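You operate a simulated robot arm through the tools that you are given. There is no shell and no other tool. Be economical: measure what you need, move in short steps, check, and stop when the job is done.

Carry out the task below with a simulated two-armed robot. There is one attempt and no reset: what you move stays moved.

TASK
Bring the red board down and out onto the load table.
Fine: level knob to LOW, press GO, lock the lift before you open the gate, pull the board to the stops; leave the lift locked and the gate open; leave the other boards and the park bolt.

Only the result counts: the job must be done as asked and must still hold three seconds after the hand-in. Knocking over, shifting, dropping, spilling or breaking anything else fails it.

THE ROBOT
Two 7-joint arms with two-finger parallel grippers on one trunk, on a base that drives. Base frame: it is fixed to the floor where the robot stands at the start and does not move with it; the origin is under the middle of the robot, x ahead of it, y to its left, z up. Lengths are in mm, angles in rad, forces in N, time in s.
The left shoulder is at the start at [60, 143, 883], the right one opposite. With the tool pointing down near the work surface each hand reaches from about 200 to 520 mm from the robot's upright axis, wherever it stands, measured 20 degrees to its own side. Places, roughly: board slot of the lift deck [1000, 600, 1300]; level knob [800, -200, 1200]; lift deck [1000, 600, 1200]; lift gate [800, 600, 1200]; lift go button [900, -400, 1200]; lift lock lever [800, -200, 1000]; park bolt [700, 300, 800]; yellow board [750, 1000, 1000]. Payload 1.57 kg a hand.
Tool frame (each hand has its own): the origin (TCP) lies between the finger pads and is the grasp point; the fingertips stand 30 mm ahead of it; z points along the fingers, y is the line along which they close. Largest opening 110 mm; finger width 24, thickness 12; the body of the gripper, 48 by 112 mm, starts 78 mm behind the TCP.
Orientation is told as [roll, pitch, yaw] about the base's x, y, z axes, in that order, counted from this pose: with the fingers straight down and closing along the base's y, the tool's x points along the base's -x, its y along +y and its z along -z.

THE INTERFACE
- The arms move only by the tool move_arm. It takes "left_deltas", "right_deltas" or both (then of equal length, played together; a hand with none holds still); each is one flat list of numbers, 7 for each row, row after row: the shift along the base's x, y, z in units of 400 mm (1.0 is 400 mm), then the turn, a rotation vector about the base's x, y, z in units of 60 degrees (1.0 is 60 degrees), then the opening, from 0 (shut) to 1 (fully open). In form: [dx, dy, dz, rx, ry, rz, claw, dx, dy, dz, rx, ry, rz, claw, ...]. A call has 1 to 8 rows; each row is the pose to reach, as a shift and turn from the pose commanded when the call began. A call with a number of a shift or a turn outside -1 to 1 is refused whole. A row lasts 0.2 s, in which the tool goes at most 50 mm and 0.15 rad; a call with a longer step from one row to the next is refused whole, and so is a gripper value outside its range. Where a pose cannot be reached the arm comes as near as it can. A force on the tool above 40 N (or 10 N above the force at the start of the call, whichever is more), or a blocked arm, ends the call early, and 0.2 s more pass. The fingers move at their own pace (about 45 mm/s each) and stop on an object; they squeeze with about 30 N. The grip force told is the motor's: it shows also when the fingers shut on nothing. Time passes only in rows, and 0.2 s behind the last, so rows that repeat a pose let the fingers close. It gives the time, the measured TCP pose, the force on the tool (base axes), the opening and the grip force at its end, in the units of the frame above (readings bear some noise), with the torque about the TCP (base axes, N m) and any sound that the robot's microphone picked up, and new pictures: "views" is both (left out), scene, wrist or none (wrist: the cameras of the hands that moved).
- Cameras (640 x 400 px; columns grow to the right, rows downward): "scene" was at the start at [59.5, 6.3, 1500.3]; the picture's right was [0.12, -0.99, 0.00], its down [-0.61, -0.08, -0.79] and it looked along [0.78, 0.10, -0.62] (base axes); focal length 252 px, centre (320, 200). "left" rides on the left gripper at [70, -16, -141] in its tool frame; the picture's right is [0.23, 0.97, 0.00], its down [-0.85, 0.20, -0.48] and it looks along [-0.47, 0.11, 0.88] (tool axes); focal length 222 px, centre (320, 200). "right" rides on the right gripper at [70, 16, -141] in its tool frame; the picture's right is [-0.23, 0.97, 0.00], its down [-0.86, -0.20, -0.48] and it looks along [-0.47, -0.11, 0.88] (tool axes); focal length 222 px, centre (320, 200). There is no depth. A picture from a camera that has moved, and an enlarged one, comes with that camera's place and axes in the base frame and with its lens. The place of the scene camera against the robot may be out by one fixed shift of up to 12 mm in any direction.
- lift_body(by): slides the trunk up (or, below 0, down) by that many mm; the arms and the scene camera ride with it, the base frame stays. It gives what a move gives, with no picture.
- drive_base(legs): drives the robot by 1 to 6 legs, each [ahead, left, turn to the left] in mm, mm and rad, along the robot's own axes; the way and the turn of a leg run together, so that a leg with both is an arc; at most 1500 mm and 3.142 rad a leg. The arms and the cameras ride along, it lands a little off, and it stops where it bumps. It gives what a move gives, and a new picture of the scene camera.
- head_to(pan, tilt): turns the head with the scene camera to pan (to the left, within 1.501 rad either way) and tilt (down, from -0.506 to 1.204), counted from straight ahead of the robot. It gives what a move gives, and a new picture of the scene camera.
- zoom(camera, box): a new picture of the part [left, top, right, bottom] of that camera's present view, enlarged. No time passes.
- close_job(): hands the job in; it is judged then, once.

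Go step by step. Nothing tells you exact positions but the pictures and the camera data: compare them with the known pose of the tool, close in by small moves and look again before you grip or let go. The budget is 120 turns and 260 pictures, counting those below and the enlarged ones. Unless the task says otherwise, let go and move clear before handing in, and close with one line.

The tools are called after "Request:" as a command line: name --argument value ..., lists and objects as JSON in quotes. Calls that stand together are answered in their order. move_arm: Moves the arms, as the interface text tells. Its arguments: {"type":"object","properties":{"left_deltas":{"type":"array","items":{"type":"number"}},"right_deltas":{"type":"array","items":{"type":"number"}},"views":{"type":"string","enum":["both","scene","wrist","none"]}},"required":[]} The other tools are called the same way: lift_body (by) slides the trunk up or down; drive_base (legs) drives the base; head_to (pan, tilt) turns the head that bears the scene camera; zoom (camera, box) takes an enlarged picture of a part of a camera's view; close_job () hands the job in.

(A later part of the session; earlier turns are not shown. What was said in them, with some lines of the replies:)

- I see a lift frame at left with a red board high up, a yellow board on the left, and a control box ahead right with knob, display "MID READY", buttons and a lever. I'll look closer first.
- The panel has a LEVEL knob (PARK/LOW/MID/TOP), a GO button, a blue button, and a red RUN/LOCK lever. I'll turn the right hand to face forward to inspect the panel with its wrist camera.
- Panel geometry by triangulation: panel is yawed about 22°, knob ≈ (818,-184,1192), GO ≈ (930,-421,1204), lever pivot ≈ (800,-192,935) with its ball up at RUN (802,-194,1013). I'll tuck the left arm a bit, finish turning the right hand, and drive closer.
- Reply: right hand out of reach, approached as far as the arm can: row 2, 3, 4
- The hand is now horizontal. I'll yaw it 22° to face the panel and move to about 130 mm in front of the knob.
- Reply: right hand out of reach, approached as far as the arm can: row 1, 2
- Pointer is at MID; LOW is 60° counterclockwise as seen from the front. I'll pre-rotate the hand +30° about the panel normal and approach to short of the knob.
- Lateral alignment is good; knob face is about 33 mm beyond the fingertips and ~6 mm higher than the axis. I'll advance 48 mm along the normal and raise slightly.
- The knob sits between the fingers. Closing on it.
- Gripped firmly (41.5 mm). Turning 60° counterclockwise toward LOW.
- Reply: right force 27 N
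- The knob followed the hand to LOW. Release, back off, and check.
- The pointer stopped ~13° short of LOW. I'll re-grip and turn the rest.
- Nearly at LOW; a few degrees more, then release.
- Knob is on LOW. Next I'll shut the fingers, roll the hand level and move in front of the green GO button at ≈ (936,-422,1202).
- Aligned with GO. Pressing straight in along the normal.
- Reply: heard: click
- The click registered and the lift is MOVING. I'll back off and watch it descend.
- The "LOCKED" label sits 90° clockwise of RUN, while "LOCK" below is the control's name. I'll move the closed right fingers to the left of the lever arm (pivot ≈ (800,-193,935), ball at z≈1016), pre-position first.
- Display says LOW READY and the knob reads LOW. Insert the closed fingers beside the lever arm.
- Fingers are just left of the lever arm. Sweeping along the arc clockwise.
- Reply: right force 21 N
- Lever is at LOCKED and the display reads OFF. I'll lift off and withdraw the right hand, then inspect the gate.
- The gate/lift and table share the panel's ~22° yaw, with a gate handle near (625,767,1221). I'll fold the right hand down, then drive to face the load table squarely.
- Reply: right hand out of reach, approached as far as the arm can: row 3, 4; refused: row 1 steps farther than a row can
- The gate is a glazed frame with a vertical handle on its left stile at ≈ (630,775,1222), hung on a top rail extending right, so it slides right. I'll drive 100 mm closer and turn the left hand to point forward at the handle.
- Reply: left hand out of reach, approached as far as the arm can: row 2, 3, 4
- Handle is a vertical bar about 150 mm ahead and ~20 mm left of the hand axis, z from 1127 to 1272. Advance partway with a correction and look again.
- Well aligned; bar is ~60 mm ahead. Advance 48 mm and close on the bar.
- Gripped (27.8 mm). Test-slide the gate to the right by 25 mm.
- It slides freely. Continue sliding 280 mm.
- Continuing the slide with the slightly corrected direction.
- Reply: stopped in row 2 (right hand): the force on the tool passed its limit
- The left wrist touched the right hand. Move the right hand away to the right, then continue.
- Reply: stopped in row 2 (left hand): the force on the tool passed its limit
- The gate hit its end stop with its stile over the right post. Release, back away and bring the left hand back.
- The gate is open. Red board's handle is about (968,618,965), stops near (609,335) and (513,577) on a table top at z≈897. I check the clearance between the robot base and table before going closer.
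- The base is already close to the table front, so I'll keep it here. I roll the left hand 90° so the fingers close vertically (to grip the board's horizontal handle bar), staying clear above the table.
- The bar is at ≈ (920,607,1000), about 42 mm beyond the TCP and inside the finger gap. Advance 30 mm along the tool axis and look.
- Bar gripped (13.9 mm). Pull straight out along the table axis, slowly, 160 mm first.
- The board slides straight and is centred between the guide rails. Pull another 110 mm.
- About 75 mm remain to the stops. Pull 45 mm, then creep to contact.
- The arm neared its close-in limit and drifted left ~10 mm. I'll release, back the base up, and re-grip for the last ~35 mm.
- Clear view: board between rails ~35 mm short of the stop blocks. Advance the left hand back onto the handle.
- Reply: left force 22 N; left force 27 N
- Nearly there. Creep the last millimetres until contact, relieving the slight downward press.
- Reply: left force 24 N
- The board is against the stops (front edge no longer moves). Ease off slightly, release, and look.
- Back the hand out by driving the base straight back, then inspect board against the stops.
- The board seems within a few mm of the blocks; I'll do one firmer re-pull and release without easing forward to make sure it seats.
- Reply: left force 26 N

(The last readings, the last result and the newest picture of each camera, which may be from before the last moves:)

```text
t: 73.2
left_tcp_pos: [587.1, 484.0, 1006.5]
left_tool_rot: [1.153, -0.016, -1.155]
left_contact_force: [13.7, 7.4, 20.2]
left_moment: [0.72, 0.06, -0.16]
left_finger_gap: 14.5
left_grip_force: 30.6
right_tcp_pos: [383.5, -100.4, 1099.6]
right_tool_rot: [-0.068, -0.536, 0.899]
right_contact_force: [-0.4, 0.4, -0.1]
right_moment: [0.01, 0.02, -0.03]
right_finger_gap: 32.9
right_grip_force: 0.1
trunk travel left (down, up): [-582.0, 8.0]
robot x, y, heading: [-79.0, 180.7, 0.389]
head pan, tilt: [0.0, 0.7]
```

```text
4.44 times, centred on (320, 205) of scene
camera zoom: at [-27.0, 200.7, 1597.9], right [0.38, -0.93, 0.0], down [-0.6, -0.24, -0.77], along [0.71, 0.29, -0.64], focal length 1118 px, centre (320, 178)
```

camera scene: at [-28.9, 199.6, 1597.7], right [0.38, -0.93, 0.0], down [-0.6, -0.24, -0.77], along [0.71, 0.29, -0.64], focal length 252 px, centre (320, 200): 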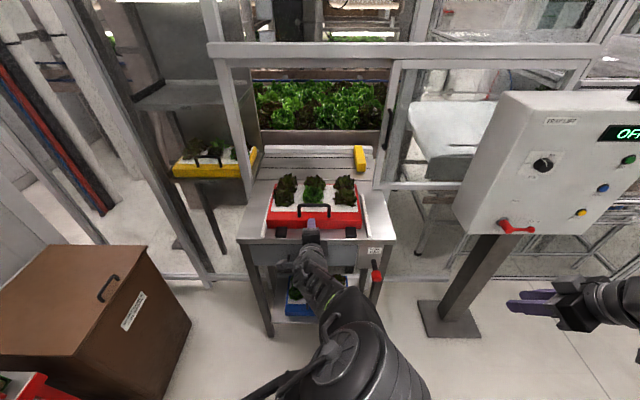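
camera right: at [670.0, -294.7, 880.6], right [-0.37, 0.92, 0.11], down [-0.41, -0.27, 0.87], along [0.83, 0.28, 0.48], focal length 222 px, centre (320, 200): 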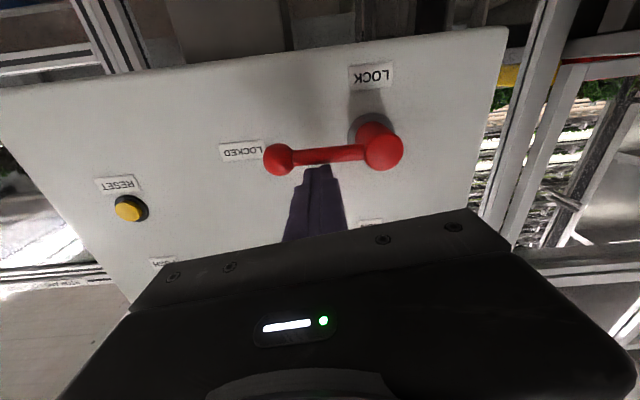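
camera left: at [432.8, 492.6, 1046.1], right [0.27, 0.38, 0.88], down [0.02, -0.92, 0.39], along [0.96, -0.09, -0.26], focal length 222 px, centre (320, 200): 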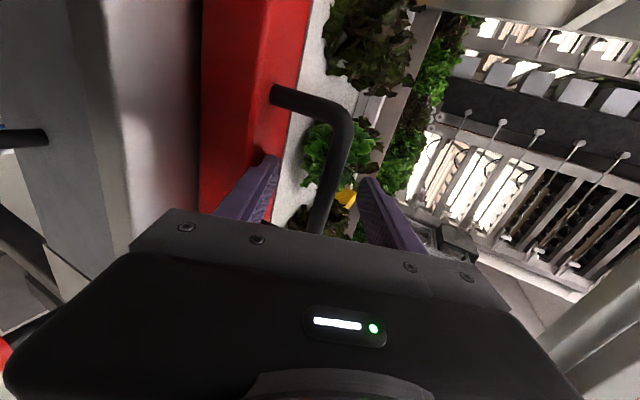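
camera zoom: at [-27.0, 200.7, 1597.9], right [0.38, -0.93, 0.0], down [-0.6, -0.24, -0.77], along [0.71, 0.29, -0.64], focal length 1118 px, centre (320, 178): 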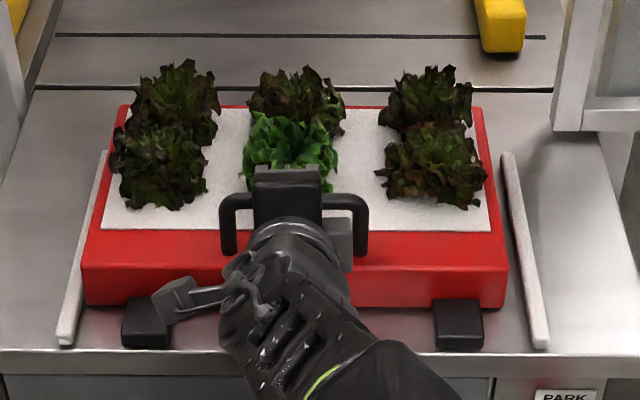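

The handle already resists with ~15 N of pull (sliding took only ~3 N), so it's against the stops. One tiny extra pull, then release and retreat.

Request:
move_arm --left_deltas '[-0.005, -0.002, 0.004, 0, 0, 0, 0, -0.008, -0.003, 0.005, 0, 0, 0, 0, -0.008, -0.003, 0.005, 0, 0, 0, 0.3, -0.008, -0.003, 0.005, 0, 0, 0, 0.6, -0.008, -0.003, 0.005, 0, 0, 0, 0.6]' --views "none"

Request:
drive_base --legs '[[-200, 0, 0]]'

Request:
zoom --camera "scene" --box '[260, 140, 370, 220]'

Request:
head_to --pan -0.3 --tilt 0.5

```text
t: 74.4
left_tcp_pos: [581.4, 482.2, 1005.7]
left_tool_rot: [1.143, -0.015, -1.152]
left_contact_force: [-0.1, 0.0, -1.1]
left_moment: [0.02, 0.02, 0.0]
left_finger_gap: 66.1
left_grip_force: 0.1
right_tcp_pos: [382.8, -100.6, 1100.0]
right_tool_rot: [-0.068, -0.535, 0.898]
right_contact_force: [0.1, -0.6, 0.2]
right_moment: [0.01, -0.01, 0.02]
right_finger_gap: 33.0
right_grip_force: 0.0
trunk travel left (down, up): [-582.0, 8.0]
robot x, y, heading: [-83.0, 180.5, 0.389]
head pan, tilt: [0.0, 0.7]
```

```text
t: 76.0
left_tcp_pos: [395.3, 405.7, 1006.1]
left_tool_rot: [1.147, -0.012, -1.153]
left_contact_force: [-0.3, 1.1, 0.4]
left_moment: [-0.02, 0.03, 0.05]
left_finger_gap: 65.9
left_grip_force: 0.0
right_tcp_pos: [197.8, -175.9, 1099.3]
right_tool_rot: [-0.067, -0.536, 0.899]
right_contact_force: [-0.3, 0.0, 0.4]
right_moment: [-0.01, 0.02, 0.0]
right_finger_gap: 33.0
right_grip_force: 0.0
trunk travel left (down, up): [-582.0, 8.0]
robot x, y, heading: [-266.0, 110.7, 0.385]
head pan, tilt: [0.0, 0.7]
camera scene: at [-213.7, 124.0, 1597.7], right [0.38, -0.93, 0.0], down [-0.6, -0.24, -0.77], along [0.71, 0.29, -0.64], focal length 252 px, centre (320, 200)
```

scene: 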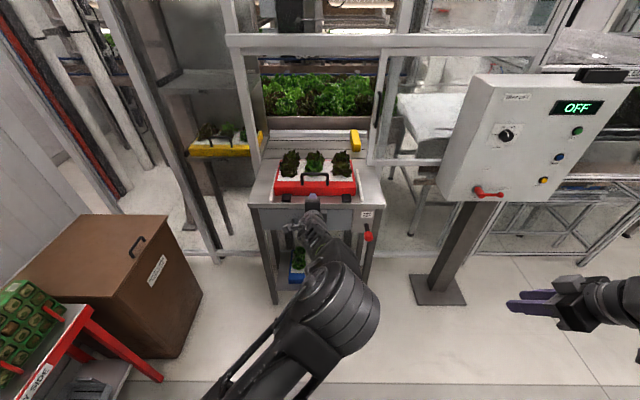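

```text
5.00 times, centred on (315, 180) of scene
camera zoom: at [-213.7, 124.0, 1597.7], right [0.38, -0.93, 0.0], down [-0.6, -0.24, -0.77], along [0.71, 0.29, -0.64], focal length 1258 px, centre (345, 300)
```

zoom: 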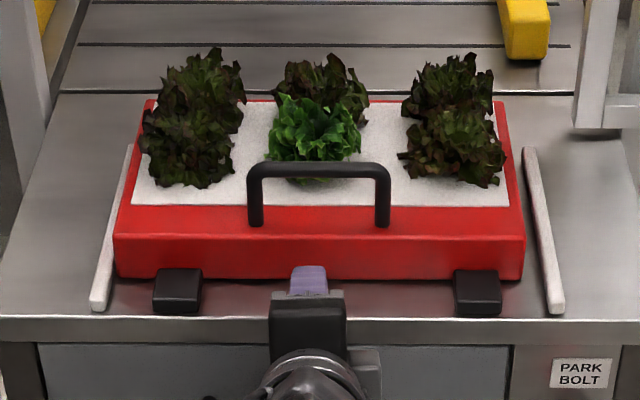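

```text
t: 76.8
left_tcp_pos: [396.5, 405.5, 1005.2]
left_tool_rot: [1.145, -0.014, -1.151]
left_contact_force: [-0.3, 0.2, 0.0]
left_moment: [-0.04, 0.02, -0.01]
left_finger_gap: 66.2
left_grip_force: 0.1
right_tcp_pos: [196.7, -176.7, 1098.3]
right_tool_rot: [-0.067, -0.538, 0.897]
right_contact_force: [-0.1, 0.1, -0.4]
right_moment: [0.02, -0.01, -0.03]
right_finger_gap: 32.9
right_grip_force: 0.0
trunk travel left (down, up): [-582.0, 8.0]
robot x, y, heading: [-268.4, 106.5, 0.386]
head pan, tilt: [-0.3, 0.499]
camera scene: at [-200.3, 100.5, 1615.3], right [0.09, -1.0, 0.0], down [-0.48, -0.04, -0.88], along [0.87, 0.08, -0.48], focal length 252 px, centre (320, 200)
```

scene: 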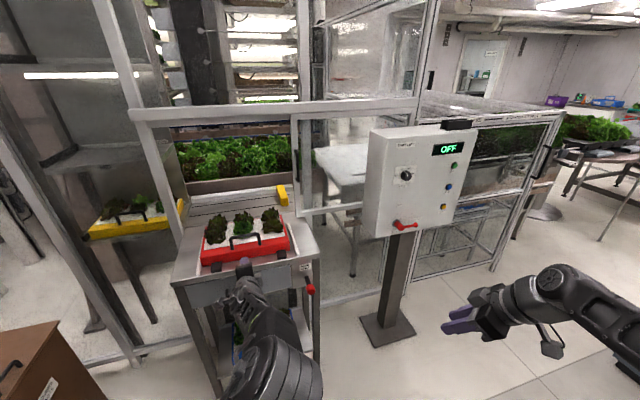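

Request:
head_to --pan 0.0 --tilt 0.7

Request:
zoom --camera "scene" --box '[280, 185, 305, 205]'

Request:
zoom --camera "scene" --box '[332, 185, 357, 205]'

Request:
zoom --camera "scene" --box '[430, 60, 640, 220]'

```text
t: 77.6
left_tcp_pos: [396.9, 406.0, 1005.5]
left_tool_rot: [1.146, -0.016, -1.151]
left_contact_force: [-0.6, -0.6, 0.7]
left_moment: [-0.01, 0.0, 0.02]
left_finger_gap: 65.7
left_grip_force: 0.1
right_tcp_pos: [198.4, -176.0, 1097.7]
right_tool_rot: [-0.07, -0.537, 0.896]
right_contact_force: [-0.2, 0.2, 0.4]
right_moment: [-0.06, 0.0, 0.0]
right_finger_gap: 32.9
right_grip_force: 0.0
trunk travel left (down, up): [-582.0, 8.0]
robot x, y, heading: [-271.1, 106.9, 0.385]
head pan, tilt: [0.0, 0.7]
camera scene: at [-212.2, 124.5, 1597.7], right [0.38, -0.93, 0.0], down [-0.6, -0.24, -0.77], along [0.71, 0.29, -0.64], focal length 252 px, centre (320, 200)
```

scene: 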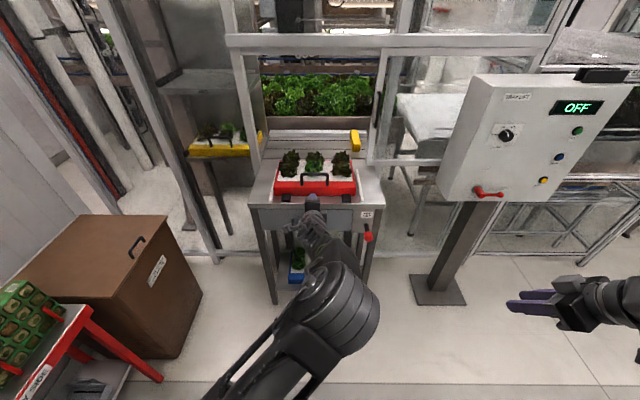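

```text
16.00 times, centred on (292, 195) of scene
camera zoom: at [-212.2, 124.5, 1597.7], right [0.38, -0.93, 0.0], down [-0.6, -0.24, -0.77], along [0.71, 0.29, -0.64], focal length 4024 px, centre (760, 280)
```

zoom: 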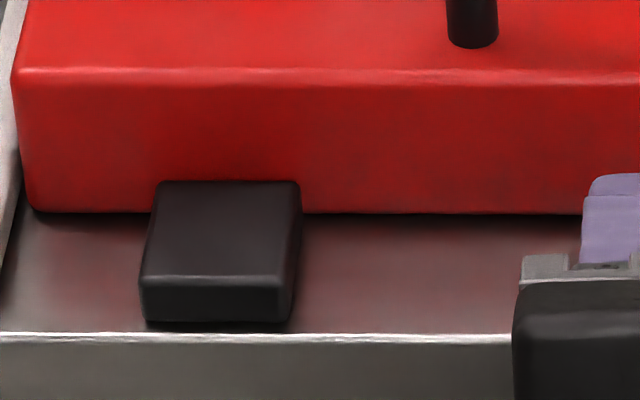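

```text
16.00 times, centred on (344, 195) of scene
camera zoom: at [-212.2, 124.5, 1597.7], right [0.38, -0.93, 0.0], down [-0.6, -0.24, -0.77], along [0.71, 0.29, -0.64], focal length 4024 px, centre (-72, 280)
```

zoom: 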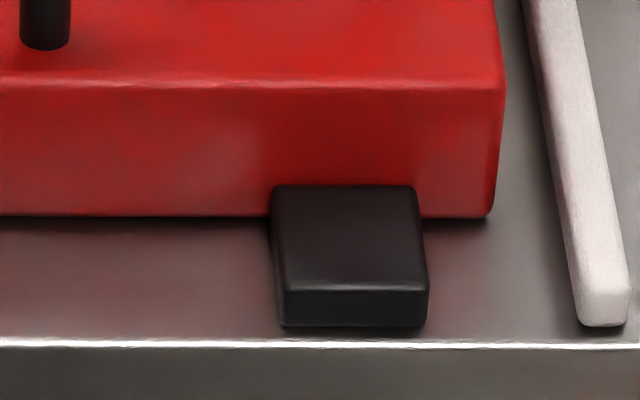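

```text
2.50 times, centred on (535, 140) of scene
camera zoom: at [-212.2, 124.5, 1597.7], right [0.38, -0.93, 0.0], down [-0.6, -0.24, -0.77], along [0.71, 0.29, -0.64], focal length 629 px, centre (-218, 350)
```

zoom: 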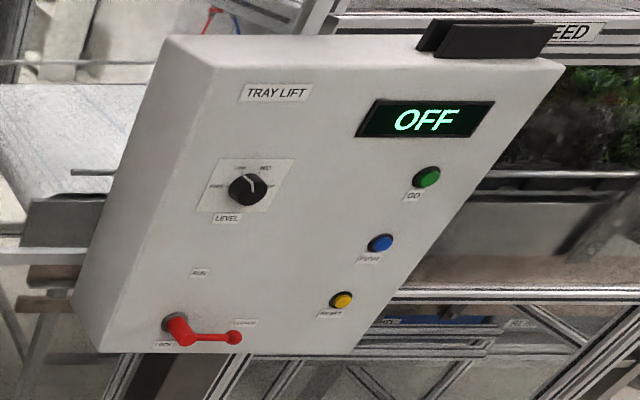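

Everything checks out: the board is against both stops between the rails, the gate is open, the lever is at LOCKED (display OFF), the knob is on LOW, and the hands are clear.

Request:
close_job

```text
The job is handed in.
```

The red board is down on the load table against both stops, with the lift locked, the gate open, and the other boards and the park bolt left alone.
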